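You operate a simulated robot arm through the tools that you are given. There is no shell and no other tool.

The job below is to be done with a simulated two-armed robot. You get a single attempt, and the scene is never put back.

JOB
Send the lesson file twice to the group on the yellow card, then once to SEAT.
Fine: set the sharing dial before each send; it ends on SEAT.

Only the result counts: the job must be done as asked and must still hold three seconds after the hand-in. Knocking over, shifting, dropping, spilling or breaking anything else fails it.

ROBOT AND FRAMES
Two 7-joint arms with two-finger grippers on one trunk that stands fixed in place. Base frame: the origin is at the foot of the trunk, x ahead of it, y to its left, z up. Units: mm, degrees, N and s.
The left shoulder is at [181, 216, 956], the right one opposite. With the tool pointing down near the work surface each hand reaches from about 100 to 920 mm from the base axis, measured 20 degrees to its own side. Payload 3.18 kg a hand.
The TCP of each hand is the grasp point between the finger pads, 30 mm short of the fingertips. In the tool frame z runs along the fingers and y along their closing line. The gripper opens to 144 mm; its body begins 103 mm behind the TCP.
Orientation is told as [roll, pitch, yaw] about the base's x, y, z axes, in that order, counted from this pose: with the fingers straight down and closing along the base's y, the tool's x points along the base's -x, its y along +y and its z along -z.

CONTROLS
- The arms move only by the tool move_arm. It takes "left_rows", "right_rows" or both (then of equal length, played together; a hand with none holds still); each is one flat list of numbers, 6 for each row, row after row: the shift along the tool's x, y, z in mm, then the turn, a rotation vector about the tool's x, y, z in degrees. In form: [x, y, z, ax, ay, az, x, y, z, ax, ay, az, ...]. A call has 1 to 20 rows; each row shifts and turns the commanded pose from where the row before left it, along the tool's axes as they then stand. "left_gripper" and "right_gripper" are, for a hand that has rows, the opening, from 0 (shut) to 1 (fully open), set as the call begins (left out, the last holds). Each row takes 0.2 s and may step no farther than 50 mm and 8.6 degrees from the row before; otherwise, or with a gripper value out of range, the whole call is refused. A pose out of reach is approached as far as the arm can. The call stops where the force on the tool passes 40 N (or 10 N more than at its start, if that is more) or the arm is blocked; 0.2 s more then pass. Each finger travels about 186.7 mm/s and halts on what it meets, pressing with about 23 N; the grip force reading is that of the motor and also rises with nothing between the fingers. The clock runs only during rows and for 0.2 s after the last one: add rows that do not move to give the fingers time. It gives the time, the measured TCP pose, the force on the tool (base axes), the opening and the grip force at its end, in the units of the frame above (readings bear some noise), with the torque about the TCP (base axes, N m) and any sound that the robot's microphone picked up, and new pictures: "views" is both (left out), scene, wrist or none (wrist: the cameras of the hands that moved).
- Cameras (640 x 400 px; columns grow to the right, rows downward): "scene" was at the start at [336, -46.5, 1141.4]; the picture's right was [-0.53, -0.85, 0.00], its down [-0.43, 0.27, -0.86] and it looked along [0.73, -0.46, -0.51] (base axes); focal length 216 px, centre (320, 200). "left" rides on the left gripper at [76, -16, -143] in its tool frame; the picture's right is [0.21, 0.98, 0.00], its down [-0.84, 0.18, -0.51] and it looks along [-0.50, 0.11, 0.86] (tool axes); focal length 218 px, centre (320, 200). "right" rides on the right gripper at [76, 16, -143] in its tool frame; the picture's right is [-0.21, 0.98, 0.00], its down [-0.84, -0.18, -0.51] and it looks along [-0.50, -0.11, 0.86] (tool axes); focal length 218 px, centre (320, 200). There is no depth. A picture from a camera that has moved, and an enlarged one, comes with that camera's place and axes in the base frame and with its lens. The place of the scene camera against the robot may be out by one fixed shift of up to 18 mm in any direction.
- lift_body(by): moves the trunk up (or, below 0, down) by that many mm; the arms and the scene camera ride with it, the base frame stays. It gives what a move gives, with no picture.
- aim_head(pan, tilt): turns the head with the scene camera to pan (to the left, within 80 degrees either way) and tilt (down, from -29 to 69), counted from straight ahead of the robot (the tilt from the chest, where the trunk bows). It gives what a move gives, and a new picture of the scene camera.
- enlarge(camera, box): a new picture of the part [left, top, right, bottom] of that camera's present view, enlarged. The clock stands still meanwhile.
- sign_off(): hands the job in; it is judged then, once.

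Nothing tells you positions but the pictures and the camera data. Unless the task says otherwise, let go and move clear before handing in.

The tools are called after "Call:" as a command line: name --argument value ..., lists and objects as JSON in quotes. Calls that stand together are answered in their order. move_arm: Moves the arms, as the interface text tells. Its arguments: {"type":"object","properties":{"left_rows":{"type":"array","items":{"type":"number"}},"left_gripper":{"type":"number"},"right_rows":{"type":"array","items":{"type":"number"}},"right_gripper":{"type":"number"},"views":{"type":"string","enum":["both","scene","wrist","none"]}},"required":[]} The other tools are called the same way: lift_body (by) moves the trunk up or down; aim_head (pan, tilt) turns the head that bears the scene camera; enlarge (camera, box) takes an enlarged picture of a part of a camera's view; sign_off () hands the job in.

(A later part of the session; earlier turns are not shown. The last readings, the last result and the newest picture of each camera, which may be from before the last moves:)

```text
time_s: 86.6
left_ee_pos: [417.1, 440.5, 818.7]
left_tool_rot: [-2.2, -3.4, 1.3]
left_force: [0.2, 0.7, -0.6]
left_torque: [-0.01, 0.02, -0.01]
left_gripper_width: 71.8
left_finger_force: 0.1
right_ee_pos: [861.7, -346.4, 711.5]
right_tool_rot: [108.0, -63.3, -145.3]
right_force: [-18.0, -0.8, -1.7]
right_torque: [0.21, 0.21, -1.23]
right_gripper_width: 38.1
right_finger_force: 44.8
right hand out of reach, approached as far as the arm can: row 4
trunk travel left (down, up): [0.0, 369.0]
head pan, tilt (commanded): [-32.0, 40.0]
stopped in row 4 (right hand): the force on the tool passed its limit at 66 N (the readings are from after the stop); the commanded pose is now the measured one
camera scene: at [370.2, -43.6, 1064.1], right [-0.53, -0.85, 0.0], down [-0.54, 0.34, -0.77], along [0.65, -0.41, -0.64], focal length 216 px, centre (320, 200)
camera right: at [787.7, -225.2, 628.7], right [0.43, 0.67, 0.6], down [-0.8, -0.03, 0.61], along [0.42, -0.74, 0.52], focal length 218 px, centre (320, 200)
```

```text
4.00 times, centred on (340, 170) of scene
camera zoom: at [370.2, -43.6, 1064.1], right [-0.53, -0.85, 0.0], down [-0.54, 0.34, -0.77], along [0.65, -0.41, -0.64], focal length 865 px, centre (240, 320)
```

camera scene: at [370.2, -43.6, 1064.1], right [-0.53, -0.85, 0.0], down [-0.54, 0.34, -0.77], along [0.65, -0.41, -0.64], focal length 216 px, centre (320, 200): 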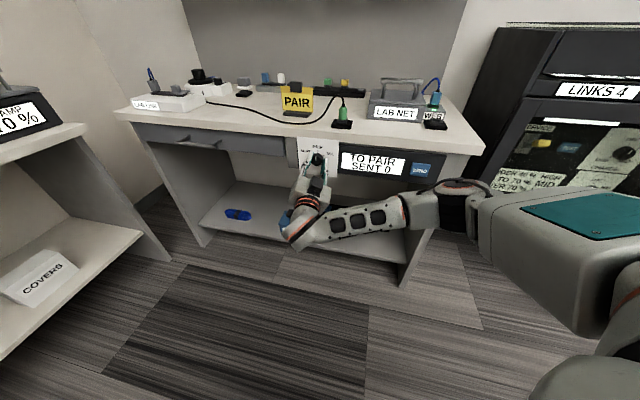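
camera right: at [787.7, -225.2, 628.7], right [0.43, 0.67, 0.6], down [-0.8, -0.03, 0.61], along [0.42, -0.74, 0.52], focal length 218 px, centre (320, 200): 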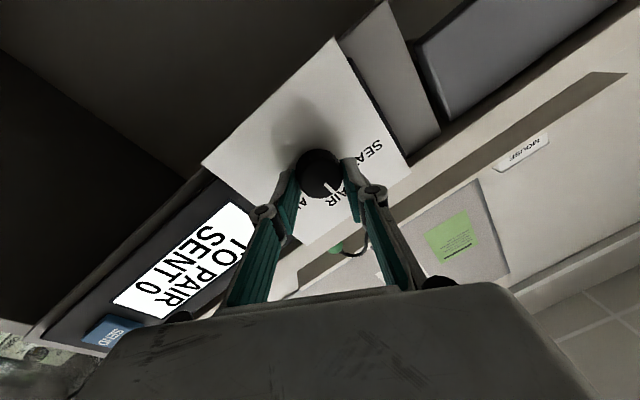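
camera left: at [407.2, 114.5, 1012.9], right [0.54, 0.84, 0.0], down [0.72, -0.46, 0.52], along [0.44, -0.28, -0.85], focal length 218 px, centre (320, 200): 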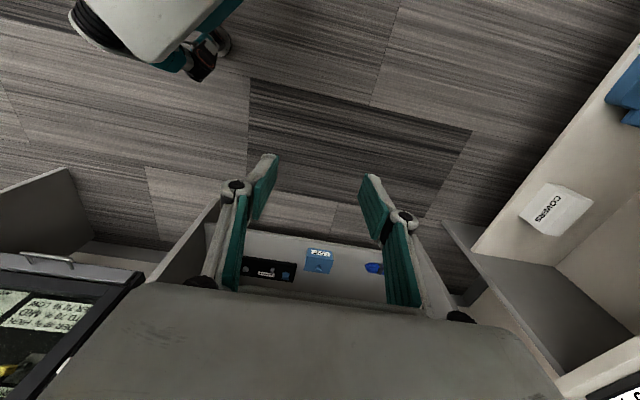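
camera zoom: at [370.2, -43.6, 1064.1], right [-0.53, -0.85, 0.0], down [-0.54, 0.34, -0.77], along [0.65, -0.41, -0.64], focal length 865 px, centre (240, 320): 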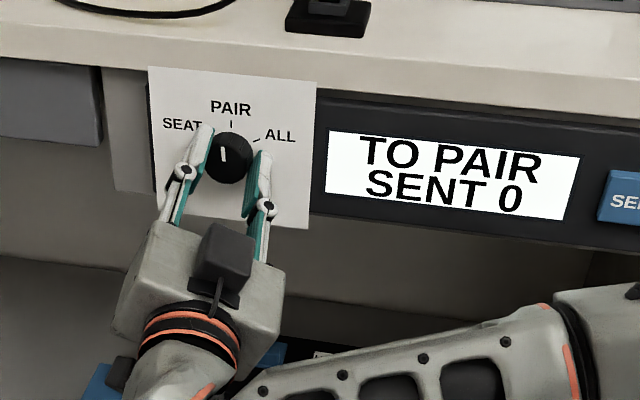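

The display now reads "TO PAIR, SENT 0". I'll open the fingers and back straight off the knob.

Call:
move_arm --right_rows '[0, 0, 0, 0, 0, 0, 0, 0, 0, 0, 0, 0]' --right_gripper 0.5 --views "none"

Call:
move_arm --right_rows '[-1.3, 2.3, -14.8, 0, 0, 0, -1.3, 2.3, -14.8, 0, 0, 0, -1.3, 2.3, -14.8, 0, 0, 0]' --views "both"

Call:
enlarge --camera "scene" --box '[260, 120, 420, 220]'

```text
time_s: 87.2
left_ee_pos: [418.2, 440.1, 819.4]
left_tool_rot: [-2.2, -3.3, 1.4]
left_force: [-0.2, -0.2, -0.6]
left_torque: [-0.03, -0.02, 0.02]
left_gripper_width: 72.0
left_finger_force: 0.1
right_ee_pos: [862.3, -344.3, 712.3]
right_tool_rot: [108.0, -63.2, -145.0]
right_force: [-1.3, 2.1, 1.2]
right_torque: [0.04, 0.04, -0.04]
right_gripper_width: 71.4
right_finger_force: 0.1
trunk travel left (down, up): [0.0, 369.0]
head pan, tilt (commanded): [-32.0, 40.0]
```

```text
time_s: 88.0
left_ee_pos: [418.2, 439.6, 818.7]
left_tool_rot: [-2.3, -3.2, 1.4]
left_force: [-0.9, -0.8, -0.1]
left_torque: [-0.01, 0.01, -0.02]
left_gripper_width: 71.8
left_finger_force: 0.0
right_ee_pos: [845.7, -327.2, 733.4]
right_tool_rot: [107.8, -63.3, -144.7]
right_force: [0.1, -0.1, -0.3]
right_torque: [-0.03, -0.01, 0.03]
right_gripper_width: 72.3
right_finger_force: 0.2
right hand out of reach, approached as far as the arm can: row 1, 2, 3
trunk travel left (down, up): [0.0, 369.0]
head pan, tilt (commanded): [-32.0, 40.0]
camera scene: at [371.0, -43.7, 1063.9], right [-0.53, -0.85, 0.0], down [-0.55, 0.34, -0.77], along [0.65, -0.41, -0.64], focal length 216 px, centre (320, 200)
camera right: at [770.3, -207.2, 651.4], right [0.43, 0.67, 0.61], down [-0.79, -0.04, 0.61], along [0.43, -0.74, 0.52], focal length 218 px, centre (320, 200)
```

scene: 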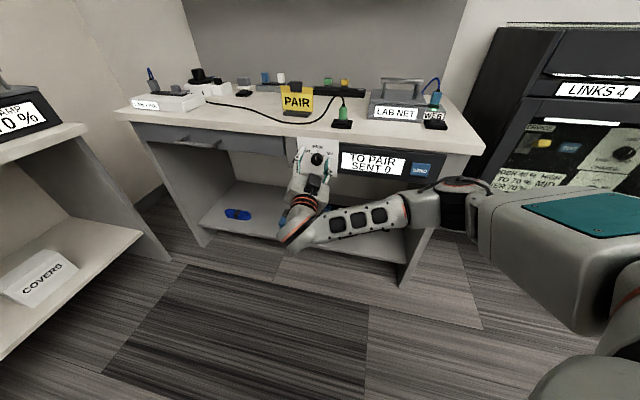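
right: 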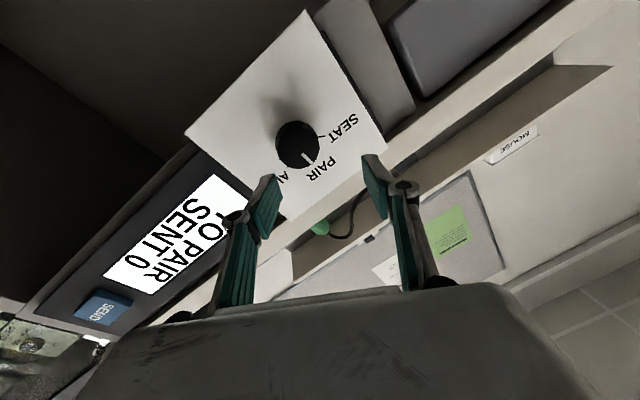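

```text
4.00 times, centred on (340, 170) of scene
camera zoom: at [371.0, -43.7, 1063.9], right [-0.53, -0.85, 0.0], down [-0.55, 0.34, -0.77], along [0.65, -0.41, -0.64], focal length 865 px, centre (240, 320)
```

zoom: 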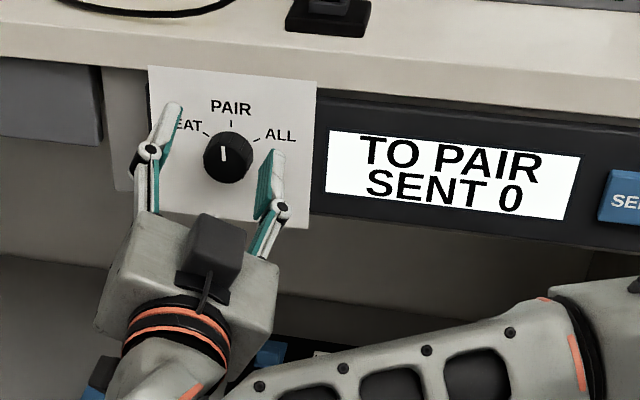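

The dial stays on PAIR. I'll bring the right hand back to the level, heading -13° pose in front of the panel that I know is reachable, before moving over to SEND.

Call:
move_arm --right_rows '[2.5, -4.6, -8, -4.69, 2.66, -4.67, 3, -3.7, -7, -4.69, 2.66, -4.67, 3.6, -2.8, -6.2, -4.69, 2.66, -4.67, 4.2, -1.9, -6.2, -4.69, 2.66, -4.67, 4.7, -1, -6.3, -4.69, 2.66, -4.67]' --views "both"

```text
time_s: 89.2
left_ee_pos: [416.8, 439.5, 819.7]
left_tool_rot: [-2.2, -3.3, 1.4]
left_force: [0.5, 0.3, 0.7]
left_torque: [0.0, -0.01, -0.01]
left_gripper_width: 72.2
left_finger_force: 0.1
right_ee_pos: [812.8, -317.6, 708.1]
right_tool_rot: [165.6, -89.9, -178.5]
right_force: [0.5, 0.2, -0.4]
right_torque: [0.0, -0.01, -0.01]
right_gripper_width: 72.3
right_finger_force: 0.0
trunk travel left (down, up): [0.0, 369.0]
head pan, tilt (commanded): [-32.0, 40.0]
camera scene: at [371.0, -43.5, 1064.0], right [-0.53, -0.85, 0.0], down [-0.54, 0.34, -0.77], along [0.65, -0.41, -0.64], focal length 216 px, centre (320, 200)
camera right: at [676.7, -270.3, 630.8], right [0.22, 0.95, 0.21], down [-0.54, -0.06, 0.84], along [0.81, -0.3, 0.5], focal length 218 px, centre (320, 200)
```

scene: 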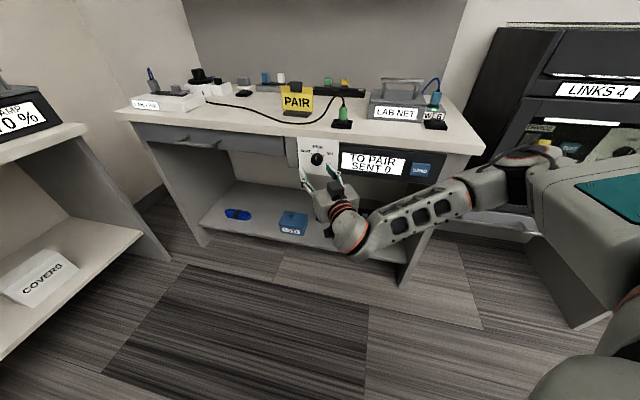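
right: 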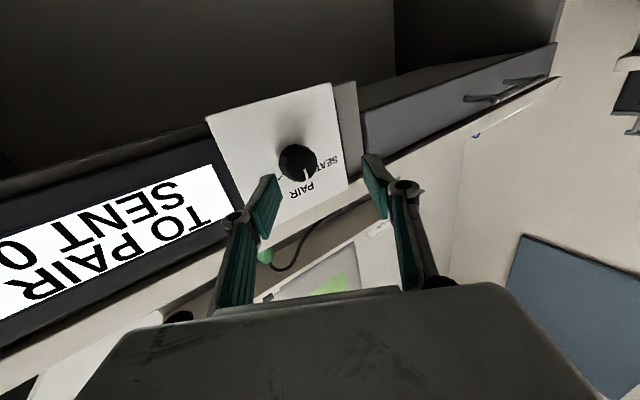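

The hand is back in the known-good pose. I'll close the fingers and move along the panel to the right toward SEND, staying about 80 mm off the panel and tilting the hand down as it goes.

Call:
move_arm --right_rows '[0, -8.5, -14.8, -4.33, 0, 0, 0, -8.5, -14.8, -4.33, 0, 0, 0, -8.5, -14.8, -4.33, 0, 0, -3.7, -19.9, -16.3, 0, 5.8, 0, -2, -19.9, -16.6, 0, 5.8, 0, -0.4, -19.9, -16.7, 0, 5.8, 0, 1.3, -19.9, -16.7, 0, 5.8, 0, 3, -19.9, -16.4, 0, 5.8, 0, 4.7, -19.9, -16.1, 0, 5.8, 0, 6.3, -19.9, -15.5, 0, 5.8, 0, 7.8, -19.9, -14.8, 0, 5.8, 0, 9.2, -19.9, -13.9, 0, 5.8, 0, 10.6, -19.9, -12.9, 0, 5.8, 0]' --right_gripper 0 --views "both"

```text
time_s: 92.0
left_ee_pos: [418.3, 439.7, 819.4]
left_tool_rot: [-2.3, -3.2, 1.3]
left_force: [0.4, -0.1, -0.1]
left_torque: [-0.02, -0.02, -0.01]
left_gripper_width: 72.0
left_finger_force: 0.1
right_ee_pos: [602.4, -536.2, 742.1]
right_tool_rot: [0.0, -32.2, -0.2]
right_force: [1.1, 0.0, -0.1]
right_torque: [0.02, 0.01, 0.0]
right_gripper_width: 0.1
right_finger_force: 23.2
trunk travel left (down, up): [0.0, 369.0]
head pan, tilt (commanded): [-32.0, 40.0]
camera scene: at [371.0, -43.6, 1063.9], right [-0.53, -0.85, 0.0], down [-0.55, 0.34, -0.77], along [0.65, -0.41, -0.64], focal length 216 px, centre (320, 200)
camera right: at [459.6, -520.5, 822.3], right [0.18, 0.98, 0.11], down [0.44, -0.18, 0.88], along [0.88, -0.11, -0.47], focal length 218 px, centre (320, 200)
```

scene: 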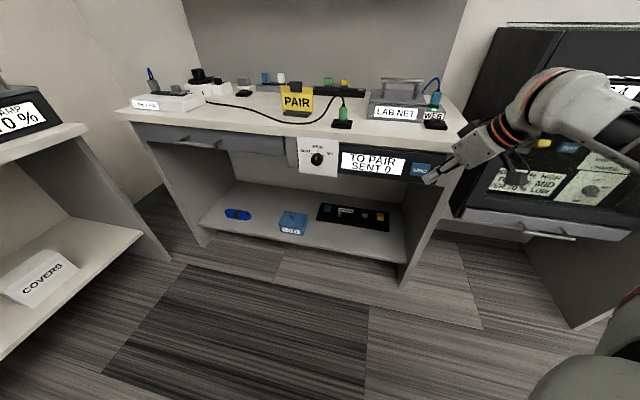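
right: 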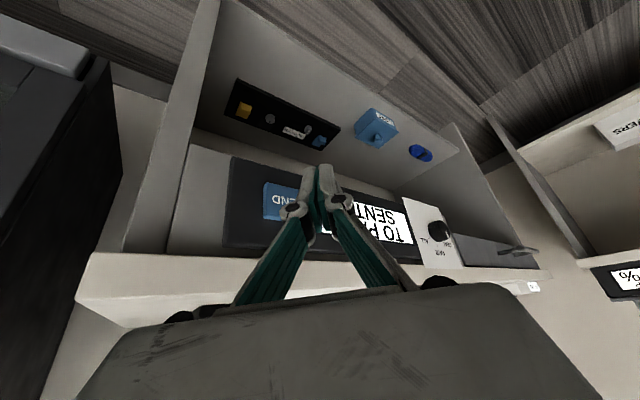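

The right hand is in front of SEND at (602, -536, 742) with closed fingers. I'll zoom to check where the fingertip sits relative to the button.

Call:
enlarge --camera "right" --box '[220, 150, 380, 250]'

Call:
enlarge --camera "scene" --box '[370, 130, 498, 210]'

```text
4.00 times, centred on (300, 200) of right
camera zoom: at [459.6, -520.5, 822.3], right [0.18, 0.98, 0.11], down [0.44, -0.18, 0.88], along [0.88, -0.11, -0.47], focal length 873 px, centre (400, 200)
```

zoom: 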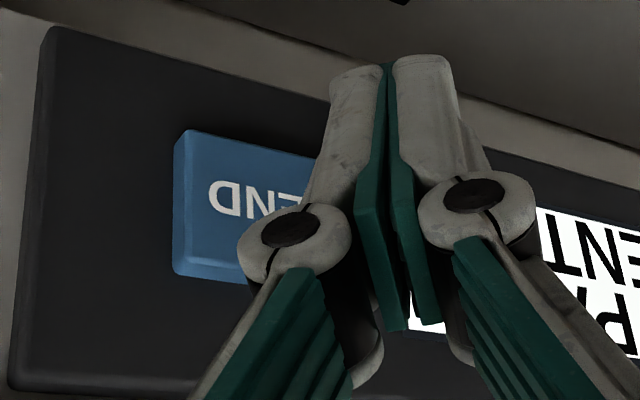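

```text
5.00 times, centred on (434, 170) of scene
camera zoom: at [371.0, -43.6, 1063.9], right [-0.53, -0.85, 0.0], down [-0.55, 0.34, -0.77], along [0.65, -0.41, -0.64], focal length 1081 px, centre (-250, 350)
```

zoom: 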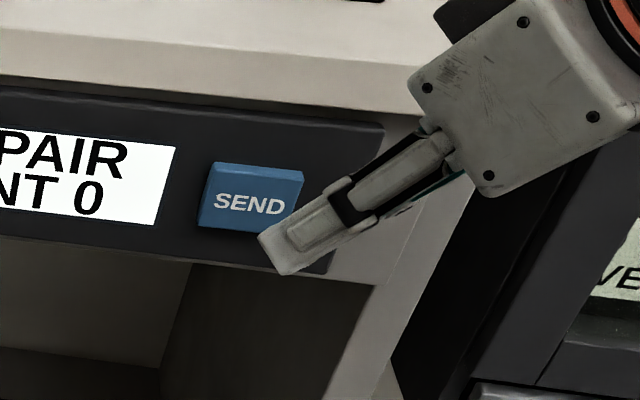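

The closed fingertips will meet the SEND button near its centre. I'll approach to just short of contact.

Call:
move_arm --right_rows '[-7.2, -10.6, 8.4, 0, 0, 0, -7.2, -10.6, 8.4, 0, 0, 0, -6, -8.8, 7, 0, 0, 0, 0, 0, 0, 0, 0, 0]' --views "both"

Call:
enlarge --camera "scene" --box '[370, 130, 498, 210]'

Call:
enlarge --camera "right" --box '[220, 150, 380, 250]'

```text
time_s: 93.0
left_ee_pos: [418.3, 440.3, 819.7]
left_tool_rot: [-2.3, -3.2, 1.4]
left_force: [0.3, -0.3, 0.6]
left_torque: [0.02, 0.02, 0.03]
left_gripper_width: 71.9
left_finger_force: 0.1
right_ee_pos: [630.4, -566.3, 734.2]
right_tool_rot: [0.1, -32.2, -0.3]
right_force: [0.1, 0.6, 0.1]
right_torque: [0.01, 0.0, -0.01]
right_gripper_width: 0.1
right_finger_force: 22.5
trunk travel left (down, up): [0.0, 369.0]
head pan, tilt (commanded): [-32.0, 40.0]
camera scene: at [371.1, -43.6, 1063.9], right [-0.53, -0.85, 0.0], down [-0.55, 0.34, -0.77], along [0.65, -0.41, -0.64], focal length 216 px, centre (320, 200)
camera right: at [488.7, -549.8, 813.3], right [0.18, 0.98, 0.11], down [0.44, -0.18, 0.88], along [0.88, -0.11, -0.46], focal length 218 px, centre (320, 200)
```

scene: 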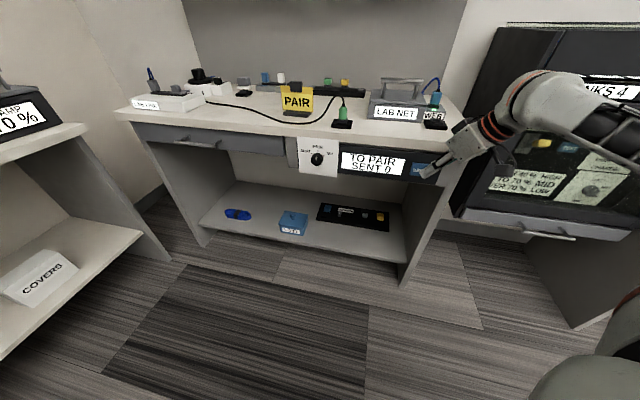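
right: 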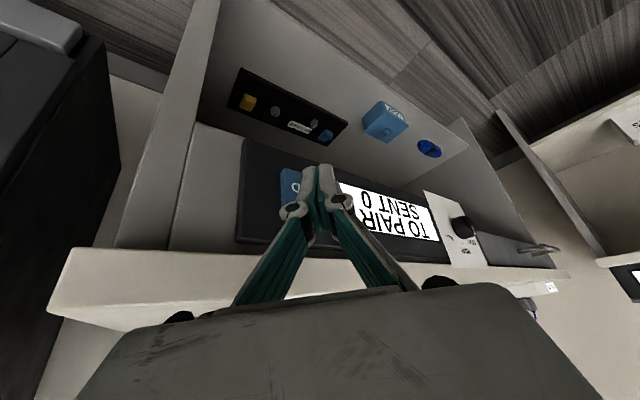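

```text
5.00 times, centred on (434, 170) of scene
camera zoom: at [371.1, -43.6, 1063.9], right [-0.53, -0.85, 0.0], down [-0.55, 0.34, -0.77], along [0.65, -0.41, -0.64], focal length 1081 px, centre (-250, 350)
```

zoom: 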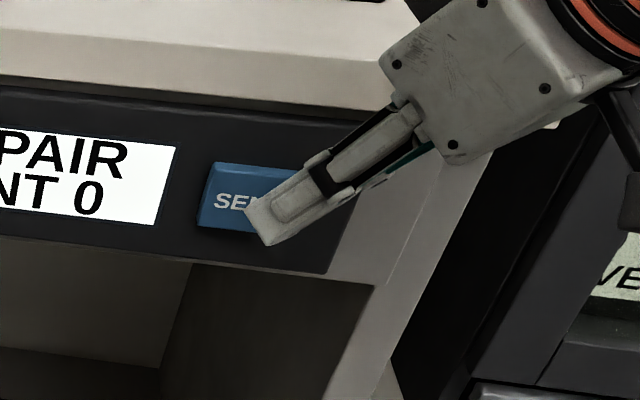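

```text
4.00 times, centred on (300, 200) of right
camera zoom: at [488.7, -549.8, 813.3], right [0.18, 0.98, 0.11], down [0.44, -0.18, 0.88], along [0.88, -0.11, -0.46], focal length 873 px, centre (400, 200)
```

zoom: 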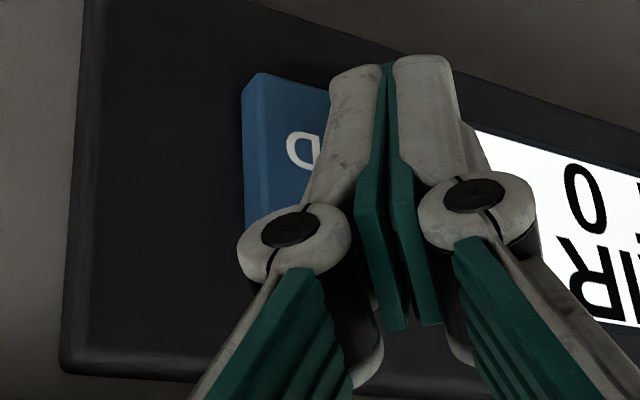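

The fingertip is about 10 mm off the button. I'll press forward along the panel normal in small steps until it registers or the force stop triggers.

Call:
move_arm --right_rows '[-2.4, -2.83, 1.5, 0, 0, 0, -2.4, -2.83, 1.5, 0, 0, 0, -2.4, -2.83, 1.5, 0, 0, 0]' --views "scene"

Call:
enlarge --camera "scene" --box '[330, 130, 458, 210]'

```text
time_s: 93.8
left_ee_pos: [418.2, 440.6, 820.0]
left_tool_rot: [-2.2, -3.2, 1.4]
left_force: [0.0, -0.5, -0.4]
left_torque: [0.0, 0.01, 0.01]
left_gripper_width: 72.1
left_finger_force: 0.0
right_ee_pos: [639.3, -574.2, 734.1]
right_tool_rot: [0.2, -32.2, -0.3]
right_force: [-0.5, 1.2, -0.3]
right_torque: [0.0, 0.0, -0.01]
right_gripper_width: 0.0
right_finger_force: 22.7
trunk travel left (down, up): [0.0, 369.0]
head pan, tilt (commanded): [-32.0, 40.0]
camera scene: at [371.0, -43.6, 1063.9], right [-0.53, -0.85, 0.0], down [-0.55, 0.34, -0.77], along [0.65, -0.41, -0.64], focal length 216 px, centre (320, 200)
```

scene: 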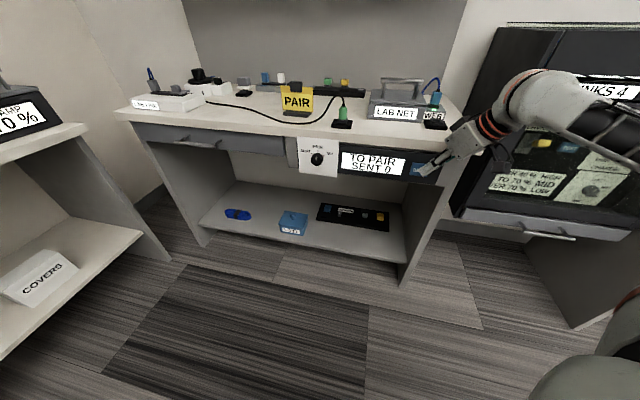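

```text
5.00 times, centred on (394, 170) of scene
camera zoom: at [371.0, -43.6, 1063.9], right [-0.53, -0.85, 0.0], down [-0.55, 0.34, -0.77], along [0.65, -0.41, -0.64], focal length 1081 px, centre (-50, 350)
```

zoom: 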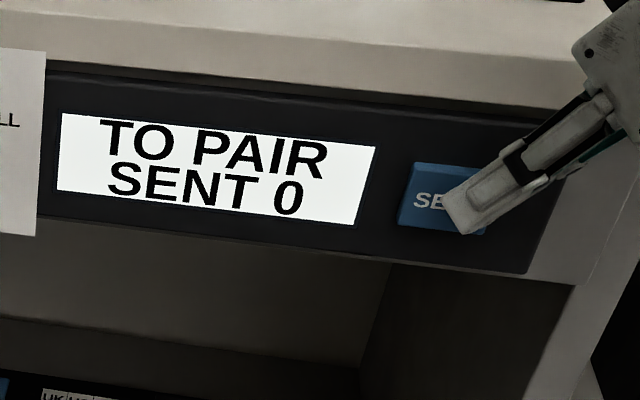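

No contact yet. I'll continue in small steps.

Call:
move_arm --right_rows '[-1.8, -2.1, 1.1, 0, 0, 0, -1.8, -2.1, 1.1, 0, 0, 0, -1.8, -2.1, 1.1, 0, 0, 0]' --views "scene"

Call:
enlarge --camera "scene" --box '[330, 130, 458, 210]'

```text
time_s: 94.6
left_ee_pos: [417.0, 440.7, 819.2]
left_tool_rot: [-2.3, -3.2, 1.4]
left_force: [0.5, 0.2, 0.0]
left_torque: [0.0, -0.05, -0.01]
left_gripper_width: 72.0
left_finger_force: 0.1
right_ee_pos: [645.8, -579.3, 733.7]
right_tool_rot: [0.2, -32.1, -0.3]
right_force: [-15.3, 11.9, -1.3]
right_torque: [0.21, 0.22, 0.12]
right_gripper_width: 0.3
right_finger_force: 22.6
trunk travel left (down, up): [0.0, 369.0]
head pan, tilt (commanded): [-32.0, 40.0]
heard: click
camera scene: at [370.3, -43.0, 1064.2], right [-0.53, -0.85, 0.0], down [-0.54, 0.34, -0.77], along [0.65, -0.41, -0.64], focal length 216 px, centre (320, 200)
```

scene: 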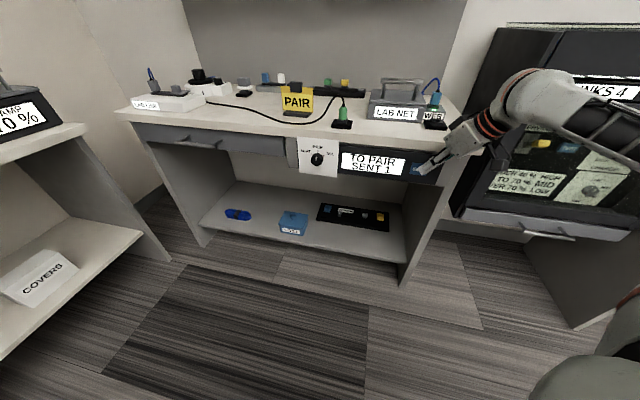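

```text
5.00 times, centred on (394, 170) of scene
camera zoom: at [370.3, -43.0, 1064.2], right [-0.53, -0.85, 0.0], down [-0.54, 0.34, -0.77], along [0.65, -0.41, -0.64], focal length 1081 px, centre (-50, 350)
```

zoom: 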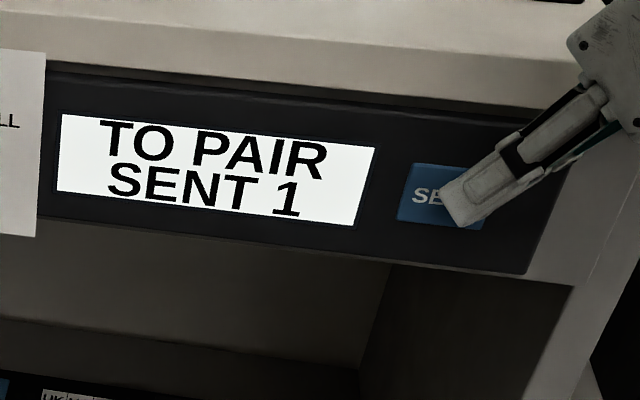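

A click sounded and the display shows "TO PAIR, SENT 1". I'll back off the button and confirm the dial still reads PAIR.

Call:
move_arm --right_rows '[4.8, 5.7, -3, 0, 0, 0, 4.8, 5.7, -3, 0, 0, 0, 4.8, 5.7, -3, 0, 0, 0, 0, 0, 0, 0, 0, 0]' --views "scene"

Call:
enlarge --camera "scene" --box '[290, 130, 450, 210]'

```text
time_s: 95.6
left_ee_pos: [418.4, 440.6, 819.4]
left_tool_rot: [-2.2, -3.2, 1.4]
left_force: [0.4, 0.8, 0.0]
left_torque: [-0.01, 0.0, -0.01]
left_gripper_width: 71.8
left_finger_force: 0.1
right_ee_pos: [630.0, -564.4, 733.7]
right_tool_rot: [0.1, -32.2, -0.4]
right_force: [0.3, -0.7, 0.0]
right_torque: [0.0, -0.03, 0.06]
right_gripper_width: 0.1
right_finger_force: 23.0
trunk travel left (down, up): [0.0, 369.0]
head pan, tilt (commanded): [-32.0, 40.0]
camera scene: at [371.0, -43.6, 1063.9], right [-0.53, -0.85, 0.0], down [-0.55, 0.34, -0.77], along [0.65, -0.41, -0.64], focal length 216 px, centre (320, 200)
```

scene: 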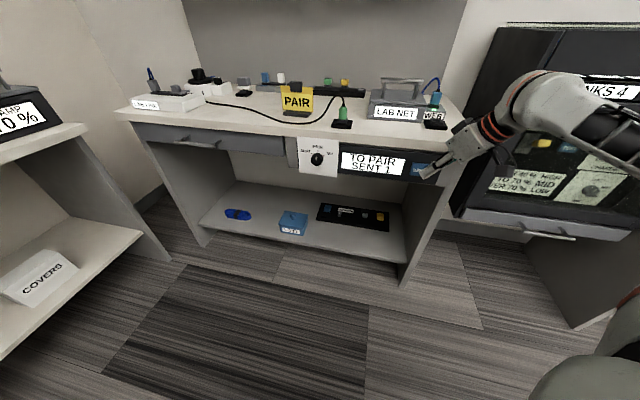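

```text
4.00 times, centred on (370, 170) of scene
camera zoom: at [371.0, -43.6, 1063.9], right [-0.53, -0.85, 0.0], down [-0.55, 0.34, -0.77], along [0.65, -0.41, -0.64], focal length 865 px, centre (120, 320)
```

zoom: 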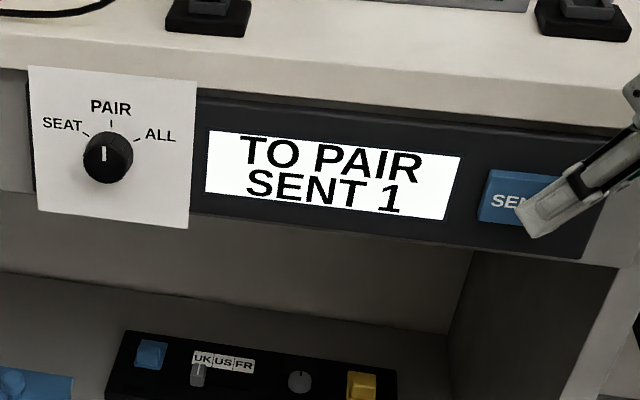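

Dial still on PAIR with SENT 1. I'll press SEND a second time the same way.

Call:
move_arm --right_rows '[-2.4, -2.83, 1.5, 0, 0, 0, -2.4, -2.83, 1.5, 0, 0, 0, -2.4, -2.83, 1.5, 0, 0, 0, -1.8, -2.1, 1.1, 0, 0, 0, -1.8, -2.1, 1.1, 0, 0, 0, -1.8, -2.1, 1.1, 0, 0, 0, -0.9, -1.1, 0.6, 0, 0, 0]' --views "scene"

Call:
enlarge --camera "scene" --box '[290, 130, 450, 210]'

```text
time_s: 97.2
left_ee_pos: [416.8, 440.8, 819.8]
left_tool_rot: [-2.3, -3.3, 1.4]
left_force: [-0.4, 0.1, -0.5]
left_torque: [-0.01, -0.01, 0.03]
left_gripper_width: 71.9
left_finger_force: 0.1
right_ee_pos: [644.5, -578.0, 734.0]
right_tool_rot: [0.2, -32.2, -0.2]
right_force: [-11.2, 9.8, -1.6]
right_torque: [0.14, 0.14, 0.07]
right_gripper_width: 0.0
right_finger_force: 22.8
trunk travel left (down, up): [0.0, 369.0]
head pan, tilt (commanded): [-32.0, 40.0]
heard: click
camera scene: at [370.4, -43.1, 1064.2], right [-0.53, -0.85, 0.0], down [-0.54, 0.34, -0.77], along [0.65, -0.41, -0.64], focal length 216 px, centre (320, 200)
```

scene: 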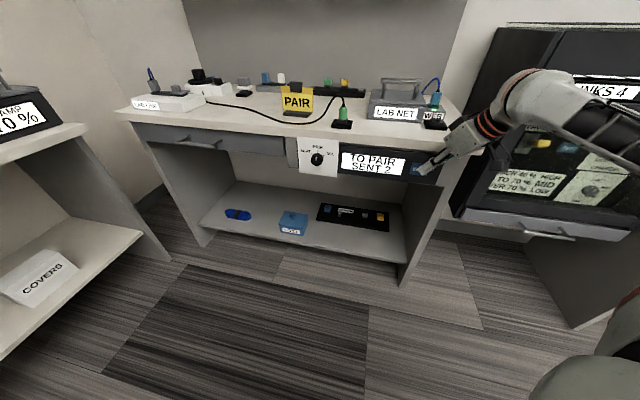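

```text
4.00 times, centred on (370, 170) of scene
camera zoom: at [370.4, -43.1, 1064.2], right [-0.53, -0.85, 0.0], down [-0.54, 0.34, -0.77], along [0.65, -0.41, -0.64], focal length 865 px, centre (120, 320)
```

zoom: 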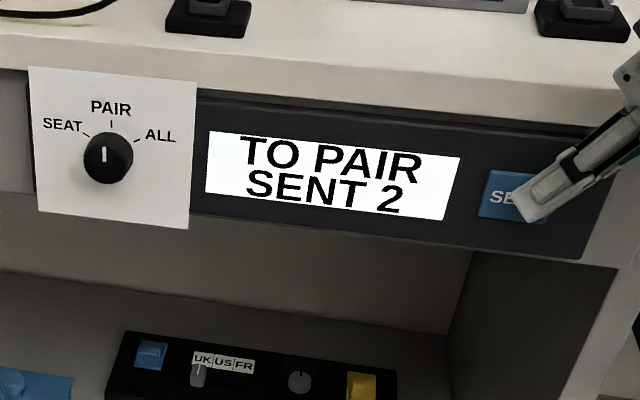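

SENT 2 with the dial on PAIR. Now I'll back off SEND and retrace the path to the pose in front of the dial.

Call:
move_arm --right_rows '[7.9, 10.6, -7.3, 0, 0, 0, 7.9, 10.6, -7.3, 0, 0, 0, 7.9, 10.6, -7.3, 0, 0, 0, 7.9, 10.6, -7.3, 0, 0, 0, -11.8, 19.9, 11.8, 0, -5.8, 0, -10.6, 19.9, 12.9, 0, -5.8, 0, -9.2, 19.9, 13.9, 0, -5.8, 0, -7.7, 19.9, 14.8, 0, -5.8, 0, -6.2, 19.9, 15.5, 0, -5.8, 0, -4.6, 19.9, 16.1, 0, -5.8, 0, -3, 19.9, 16.4, 0, -5.8, 0, -1.3, 19.9, 16.7, 0, -5.8, 0, 0.4, 19.9, 16.7, 0, -5.8, 0, 2.1, 19.9, 16.6, 0, -5.6, 0]' --views "both"

```text
time_s: 100.2
left_ee_pos: [417.8, 440.2, 819.9]
left_tool_rot: [-2.2, -3.2, 1.4]
left_force: [0.2, -0.3, 1.0]
left_torque: [0.04, -0.02, 0.0]
left_gripper_width: 71.9
left_finger_force: 0.0
right_ee_pos: [766.5, -337.9, 704.5]
right_tool_rot: [179.0, -89.9, -179.1]
right_force: [0.5, -0.5, 0.8]
right_torque: [-0.02, -0.02, 0.01]
right_gripper_width: 0.0
right_finger_force: 22.8
trunk travel left (down, up): [0.0, 369.0]
head pan, tilt (commanded): [-32.0, 40.0]
camera scene: at [371.2, -43.8, 1063.8], right [-0.53, -0.85, 0.0], down [-0.55, 0.34, -0.77], along [0.65, -0.41, -0.64], focal length 216 px, centre (320, 200)
camera right: at [622.6, -321.1, 627.0], right [0.0, 0.98, 0.21], down [-0.51, -0.18, 0.84], along [0.86, -0.11, 0.5], focal length 218 px, centre (320, 200)
```

scene: 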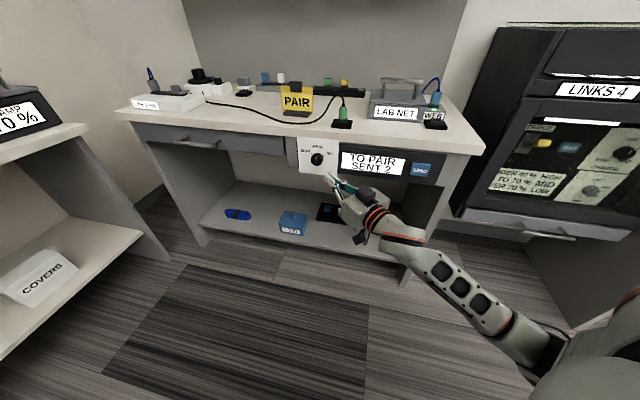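
right: 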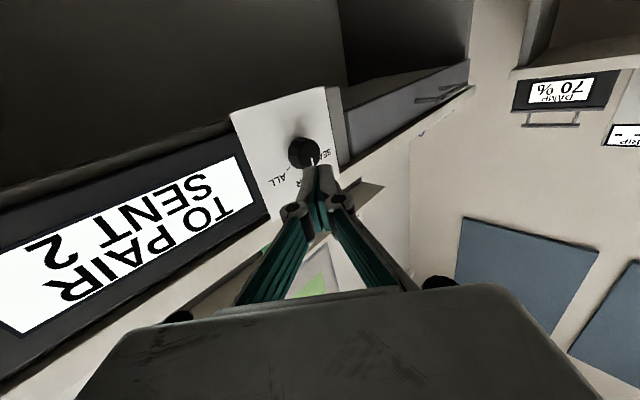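

The display reads "TO PAIR, SENT 2" and the right arm happens to be elbow-down now, which suits the dial. I'll open the fingers and line up with the knob, turning the heading toward it.

Call:
move_arm --right_rows '[-1.1, 8.3, 15, 5.6, 0, 0, -1.1, 9.7, 14.1, 5.6, 0, 0, -1.1, 11.1, 13.1, 5.6, 0, 0, -1.1, 12.3, 12, 5.6, 0, 0, 0, 0, 0, 0, 0, 0]' --right_gripper 0.5 --views "both"

```text
time_s: 101.3
left_ee_pos: [419.2, 440.3, 819.2]
left_tool_rot: [-2.3, -3.1, 1.3]
left_force: [0.3, 0.0, 0.7]
left_torque: [-0.02, 0.03, 0.01]
left_gripper_width: 71.9
left_finger_force: 0.1
right_ee_pos: [819.8, -367.9, 704.6]
right_tool_rot: [-106.2, -78.2, 81.8]
right_force: [-0.5, -0.1, -0.6]
right_torque: [0.01, 0.01, 0.03]
right_gripper_width: 72.0
right_finger_force: 0.0
trunk travel left (down, up): [0.0, 369.0]
head pan, tilt (commanded): [-32.0, 40.0]
stopped in row 5 (right hand): the arm was blocked; the commanded pose is now the measured one
camera scene: at [371.1, -45.1, 1063.8], right [-0.53, -0.85, 0.0], down [-0.55, 0.34, -0.77], along [0.65, -0.4, -0.64], focal length 216 px, centre (320, 200)
camera right: at [693.6, -309.6, 616.6], right [0.41, 0.91, 0.01], down [-0.51, 0.22, 0.83], along [0.76, -0.34, 0.56], focal length 218 px, centre (320, 200)
```

scene: 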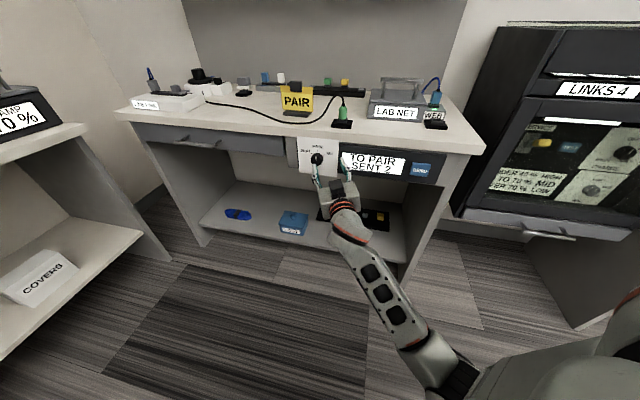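
right: 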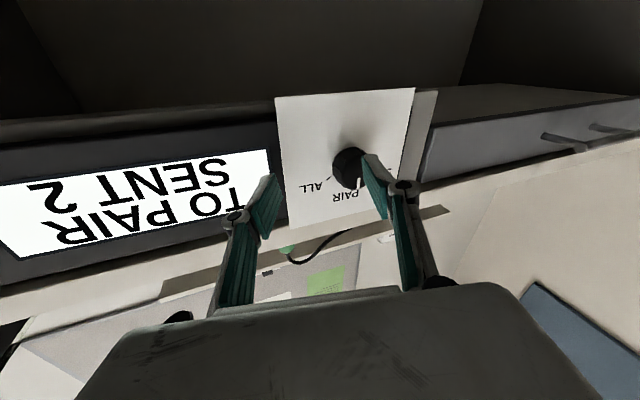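

The elbow-down posture got blocked by the robot's own body before reaching the dial. I'll back out to the level pose away from the panel.

Call:
move_arm --right_rows '[-1.1, 1.2, -15.2, -6.1, 0.2, 2.95, -0.7, 3.3, -14.6, -6.1, 0.2, 2.95, -0.3, 5.4, -14, -6.1, 0.2, 2.95, 0, 7, -13.5, -6.1, 0.2, 2.95]' --views "scene"

```text
time_s: 102.3
left_ee_pos: [417.9, 440.3, 818.9]
left_tool_rot: [-2.3, -3.1, 1.4]
left_force: [-0.1, -0.1, -1.2]
left_torque: [-0.01, 0.01, -0.01]
left_gripper_width: 71.9
left_finger_force: 0.1
right_ee_pos: [768.4, -332.4, 703.4]
right_tool_rot: [121.5, -89.7, -121.2]
right_force: [-0.7, -0.6, 0.8]
right_torque: [0.01, 0.0, -0.01]
right_gripper_width: 72.1
right_finger_force: 0.0
trunk travel left (down, up): [0.0, 369.0]
head pan, tilt (commanded): [-32.0, 40.0]
camera scene: at [371.1, -43.5, 1064.0], right [-0.53, -0.85, 0.0], down [-0.55, 0.34, -0.77], along [0.65, -0.41, -0.64], focal length 216 px, centre (320, 200)
```

scene: 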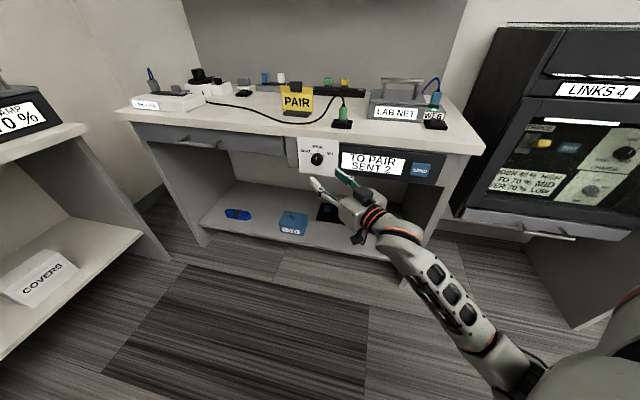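

I'll return along the earlier path to the tilted pose near SEND (fingers closed), where the arm was elbow-up before, and check its posture.

Call:
move_arm --right_rows '[-3.7, -19.9, -16.3, 0, 5.8, 0, -2, -19.9, -16.6, 0, 5.8, 0, -0.4, -19.9, -16.7, 0, 5.8, 0, 1.3, -19.9, -16.7, 0, 5.8, 0, 3, -19.9, -16.4, 0, 5.8, 0, 4.7, -19.9, -16.1, 0, 5.8, 0, 6.3, -19.9, -15.5, 0, 5.8, 0, 7.8, -19.9, -14.8, 0, 5.8, 0, 9.2, -19.9, -13.9, 0, 5.8, 0, 10.6, -19.9, -12.9, 0, 5.8, 0]' --right_gripper 0 --views "scene"

```text
time_s: 104.5
left_ee_pos: [419.4, 440.3, 819.5]
left_tool_rot: [-2.3, -3.2, 1.4]
left_force: [0.6, 0.1, 1.0]
left_torque: [0.05, 0.05, 0.01]
left_gripper_width: 72.0
left_finger_force: 0.0
right_ee_pos: [607.7, -532.1, 741.2]
right_tool_rot: [0.2, -32.1, 0.3]
right_force: [-0.1, -0.8, 1.0]
right_torque: [0.01, -0.03, 0.01]
right_gripper_width: 0.0
right_finger_force: 22.7
trunk travel left (down, up): [0.0, 369.0]
head pan, tilt (commanded): [-32.0, 40.0]
camera scene: at [371.0, -43.5, 1064.0], right [-0.53, -0.85, 0.0], down [-0.55, 0.34, -0.77], along [0.65, -0.41, -0.64], focal length 216 px, centre (320, 200)
```

scene: 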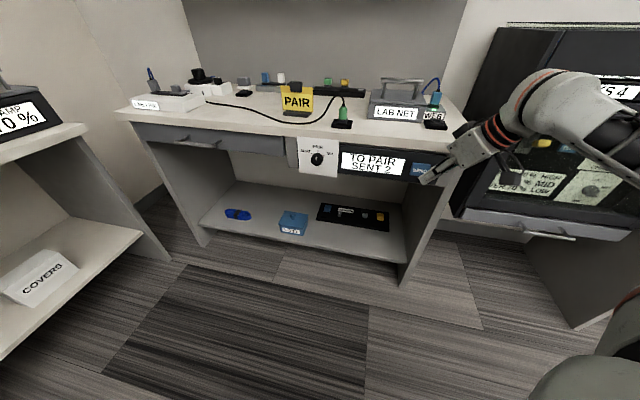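

I'll now go to the same tool-down start pose as before, (452, -408, 836), so I can repeat the path that led to the good dial posture.

Call:
move_arm --right_rows '[11.6, 17.7, -23.4, 0, 4.6, 0, 13.5, 17.7, -22.4, 0, 4.6, 0, 15.2, 17.7, -21.2, 0, 4.6, 0, 16.9, 17.7, -19.9, 0, 4.6, 0, 18.4, 17.7, -18.5, 0, 4.6, 0, 19.8, 17.7, -17, 0, 4.6, 0, 21.1, 17.7, -15.4, 0, 4.6, 0]' --right_gripper 0.5 --views "scene"

```text
time_s: 106.1
left_ee_pos: [418.7, 438.6, 820.1]
left_tool_rot: [-2.3, -3.3, 1.4]
left_force: [0.7, 0.3, 0.0]
left_torque: [0.08, 0.05, -0.02]
left_gripper_width: 72.1
left_finger_force: 0.0
right_ee_pos: [452.9, -411.0, 834.8]
right_tool_rot: [0.2, 0.4, 0.2]
right_force: [-0.2, -2.4, 4.8]
right_torque: [0.14, -0.12, 0.0]
right_gripper_width: 72.0
right_finger_force: 0.0
right hand out of reach, approached as far as the arm can: row 6
trunk travel left (down, up): [0.0, 369.0]
head pan, tilt (commanded): [-32.0, 40.0]
camera scene: at [370.4, -44.1, 1064.3], right [-0.53, -0.85, 0.0], down [-0.54, 0.34, -0.77], along [0.65, -0.41, -0.64], focal length 216 px, centre (320, 200)
```

scene: 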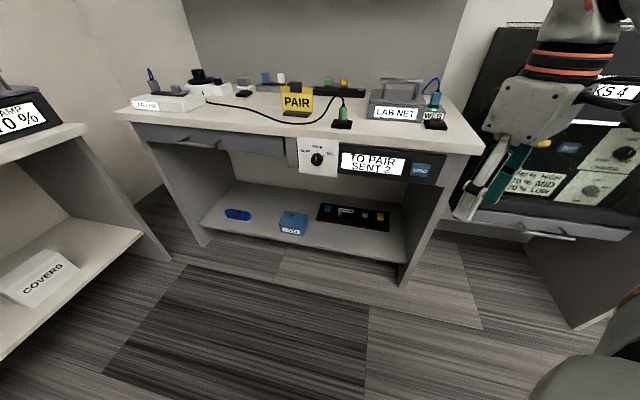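

That matches the earlier pose. I'll repeat the path across to the left front.

Call:
move_arm --right_rows '[-7.3, 42, 0, 0, 0, 0, -7.3, 42, 0, 0, 0, 0, -7.3, 42, 0, 0, 0, 0, -7.3, 42, 0, 0, 0, 0, -7.3, 42, 0, 0, 0, 0, -7.3, 42, 0, 0, 0, 0, -13.9, 20.8, 9.3, 0, 0, -7.5, -16.5, 18.8, 9.3, 0, 0, -7.5, -18.8, 16.5, 9.3, 0, 0, -7.5, -20.8, 13.9, 9.3, 0, 0, -7.5, -22.4, 11.1, 9.3, 0, 0, -7.5, -23.7, 8.0, 9.3, 0, 0, -7.5, -24.5, 4.9, 9.3, 0, -8.18, 0, -22.9, 4.9, 12.7, 0, -8.18, 0, -20.9, 4.9, 15.8, 0, -8.18, 0]' --views "scene"

```text
time_s: 109.3
left_ee_pos: [417.7, 440.7, 819.1]
left_tool_rot: [-2.3, -3.2, 1.5]
left_force: [-1.0, -0.4, 0.0]
left_torque: [-0.02, -0.04, -0.02]
left_gripper_width: 72.1
left_finger_force: 0.1
right_ee_pos: [698.6, -97.6, 754.0]
right_tool_rot: [0.0, -24.8, 45.2]
right_force: [0.2, -0.1, -0.1]
right_torque: [-0.02, 0.01, -0.02]
right_gripper_width: 72.0
right_finger_force: 0.2
right hand out of reach, approached as far as the arm can: row 8, 9, 11, 12
trunk travel left (down, up): [0.0, 369.0]
head pan, tilt (commanded): [-32.0, 40.0]
camera scene: at [370.9, -43.5, 1064.0], right [-0.53, -0.85, 0.0], down [-0.54, 0.34, -0.77], along [0.65, -0.41, -0.64], focal length 216 px, centre (320, 200)
```

scene: 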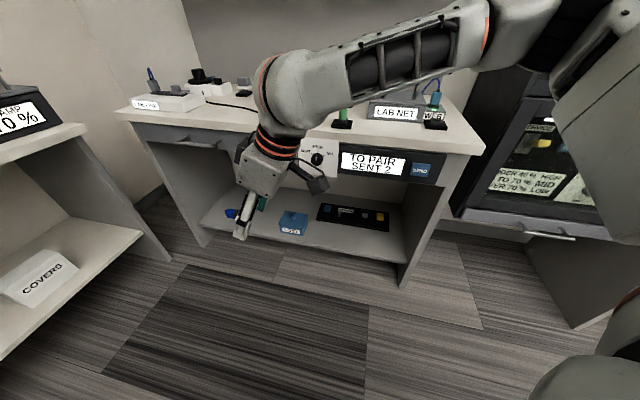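

The arm is elbow-right again at (699, -98, 754). I'll tilt the hand level as before.

Call:
move_arm --right_rows '[-9.9, 3.7, 10.2, 0.5, -7.24, 1, -8.6, 3.7, 11.4, 0.6, -7.24, 0.9, -7.1, 3.7, 12.4, 0.7, -7.24, 0.85, -5.5, 3.7, 13.2, 0.8, -7.24, 0.75, -3.7, 3.7, 13.7, 0.9, -7.24, 0.65, -2, 3.7, 14.1, 0.95, -7.24, 0.55, -0.2, 3.7, 14.2, 1, -7.24, 0.4, 1.6, 3.7, 14.2, 1.05, -7.24, 0.3, 3.4, 3.7, 13.8, 1.1, -7.24, 0.15]' --views "scene"

```text
time_s: 111.3
left_ee_pos: [418.2, 440.4, 818.9]
left_tool_rot: [-2.3, -3.1, 1.4]
left_force: [0.3, -0.6, 0.1]
left_torque: [-0.01, 0.04, -0.01]
left_gripper_width: 71.7
left_finger_force: 0.0
right_ee_pos: [767.4, 8.4, 707.1]
right_tool_rot: [78.4, -89.3, -43.2]
right_force: [0.8, -0.1, 1.1]
right_torque: [-0.03, 0.05, 0.06]
right_gripper_width: 71.8
right_finger_force: 0.1
trunk travel left (down, up): [0.0, 369.0]
head pan, tilt (commanded): [-32.0, 40.0]
camera scene: at [371.9, -44.2, 1063.3], right [-0.53, -0.85, 0.0], down [-0.55, 0.34, -0.77], along [0.65, -0.41, -0.64], focal length 216 px, centre (320, 200)
```

scene: 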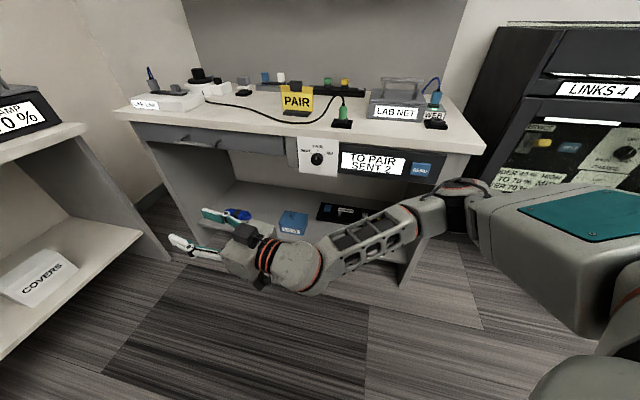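

Same posture as before. I'll swing the heading from +35° to -13° while bringing the hand directly in front of the dial, keeping clear of the panel.

Call:
move_arm --right_rows '[0, -40.4, -9.3, 6, 0, 0, 0, -41.2, -7.7, 6, 0, 0, 0, -41.7, -6.1, 6, 0, 0, 0, -42.1, -4.5, 6, 0, 0, 0, -42.4, -2.8, 6, 0, 0, 0, -42.4, -1.1, 6, 0, 0, 0, -42.3, 0.6, 6, 0, 0, 0, -42, 2.3, 6, 0, 0]' --views "both"

```text
time_s: 113.1
left_ee_pos: [417.8, 439.7, 819.3]
left_tool_rot: [-2.4, -3.3, 1.4]
left_force: [0.3, 0.4, 0.1]
left_torque: [-0.02, 0.02, -0.03]
left_gripper_width: 72.4
left_finger_force: 0.0
right_ee_pos: [821.6, -322.7, 704.3]
right_tool_rot: [25.4, -89.2, -38.2]
right_force: [-0.4, -0.7, -0.2]
right_torque: [0.02, 0.05, -0.02]
right_gripper_width: 72.0
right_finger_force: 0.1
trunk travel left (down, up): [0.0, 369.0]
head pan, tilt (commanded): [-32.0, 40.0]
camera scene: at [371.0, -43.5, 1064.0], right [-0.53, -0.85, 0.0], down [-0.55, 0.34, -0.77], along [0.65, -0.41, -0.64], focal length 216 px, centre (320, 200)
camera right: at [684.2, -274.2, 627.9], right [0.22, 0.95, 0.21], down [-0.53, -0.07, 0.85], along [0.82, -0.3, 0.48], focal length 218 px, centre (320, 200)
```

scene: 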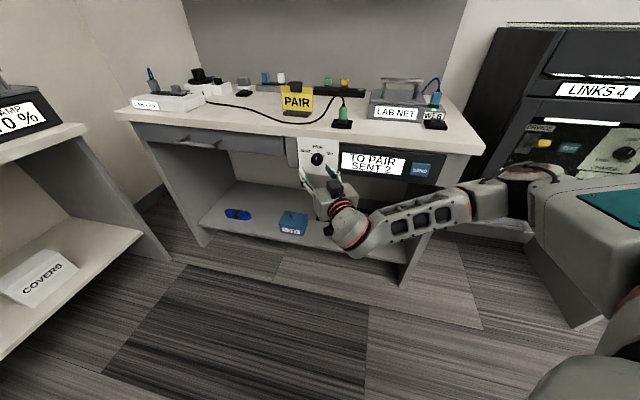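
right: 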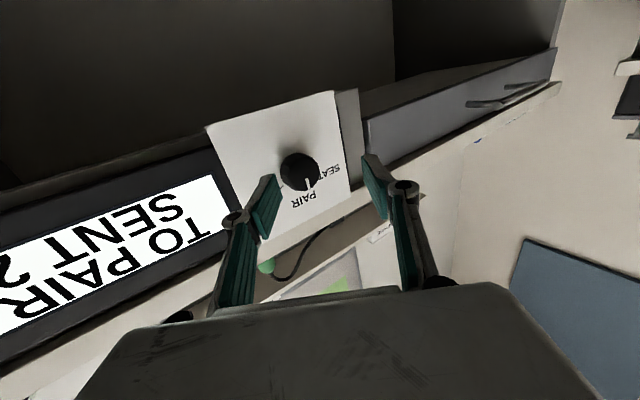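

Directly in front of the dial again, no limits hit. I'll turn to heading -35° and centre on the knob.

Call:
move_arm --right_rows '[-1.2, 3.6, 2.5, 5.55, 0.2, 0, -1.2, 3.8, 2, 5.55, 0.2, 0, -1.2, 4, 1.5, 5.55, 0.2, 0, -1.2, 4, 1, 5.55, 0.2, 0, 0, 0, 0, 0, 0, 0]' --views "wrist"

Call:
enlarge --camera "right" --box '[240, 100, 400, 200]'

```text
time_s: 114.3
left_ee_pos: [419.3, 439.9, 820.5]
left_tool_rot: [-2.4, -3.2, 1.4]
left_force: [0.5, 0.2, -0.7]
left_torque: [0.03, 0.02, 0.0]
left_gripper_width: 72.2
left_finger_force: 0.1
right_ee_pos: [834.1, -308.9, 708.7]
right_tool_rot: [-5.0, -88.4, -29.8]
right_force: [0.3, 0.5, -0.2]
right_torque: [0.0, 0.01, -0.01]
right_gripper_width: 72.1
right_finger_force: 0.0
trunk travel left (down, up): [0.0, 369.0]
head pan, tilt (commanded): [-32.0, 40.0]
camera right: at [723.9, -213.2, 635.0], right [0.56, 0.8, 0.21], down [-0.5, 0.13, 0.86], along [0.66, -0.59, 0.47], focal length 218 px, centre (320, 200)
```

right: 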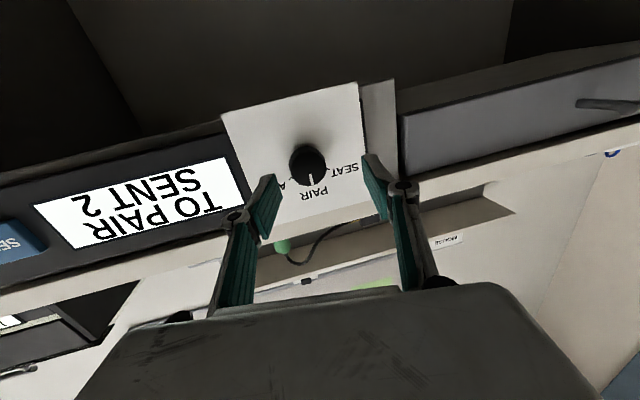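

```text
4.00 times, centred on (320, 150) of right
camera zoom: at [723.9, -213.2, 635.0], right [0.56, 0.8, 0.21], down [-0.5, 0.13, 0.86], along [0.66, -0.59, 0.47], focal length 873 px, centre (320, 400)
```

zoom: 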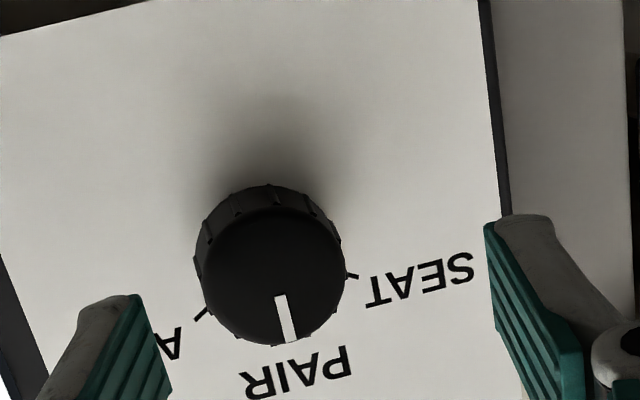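

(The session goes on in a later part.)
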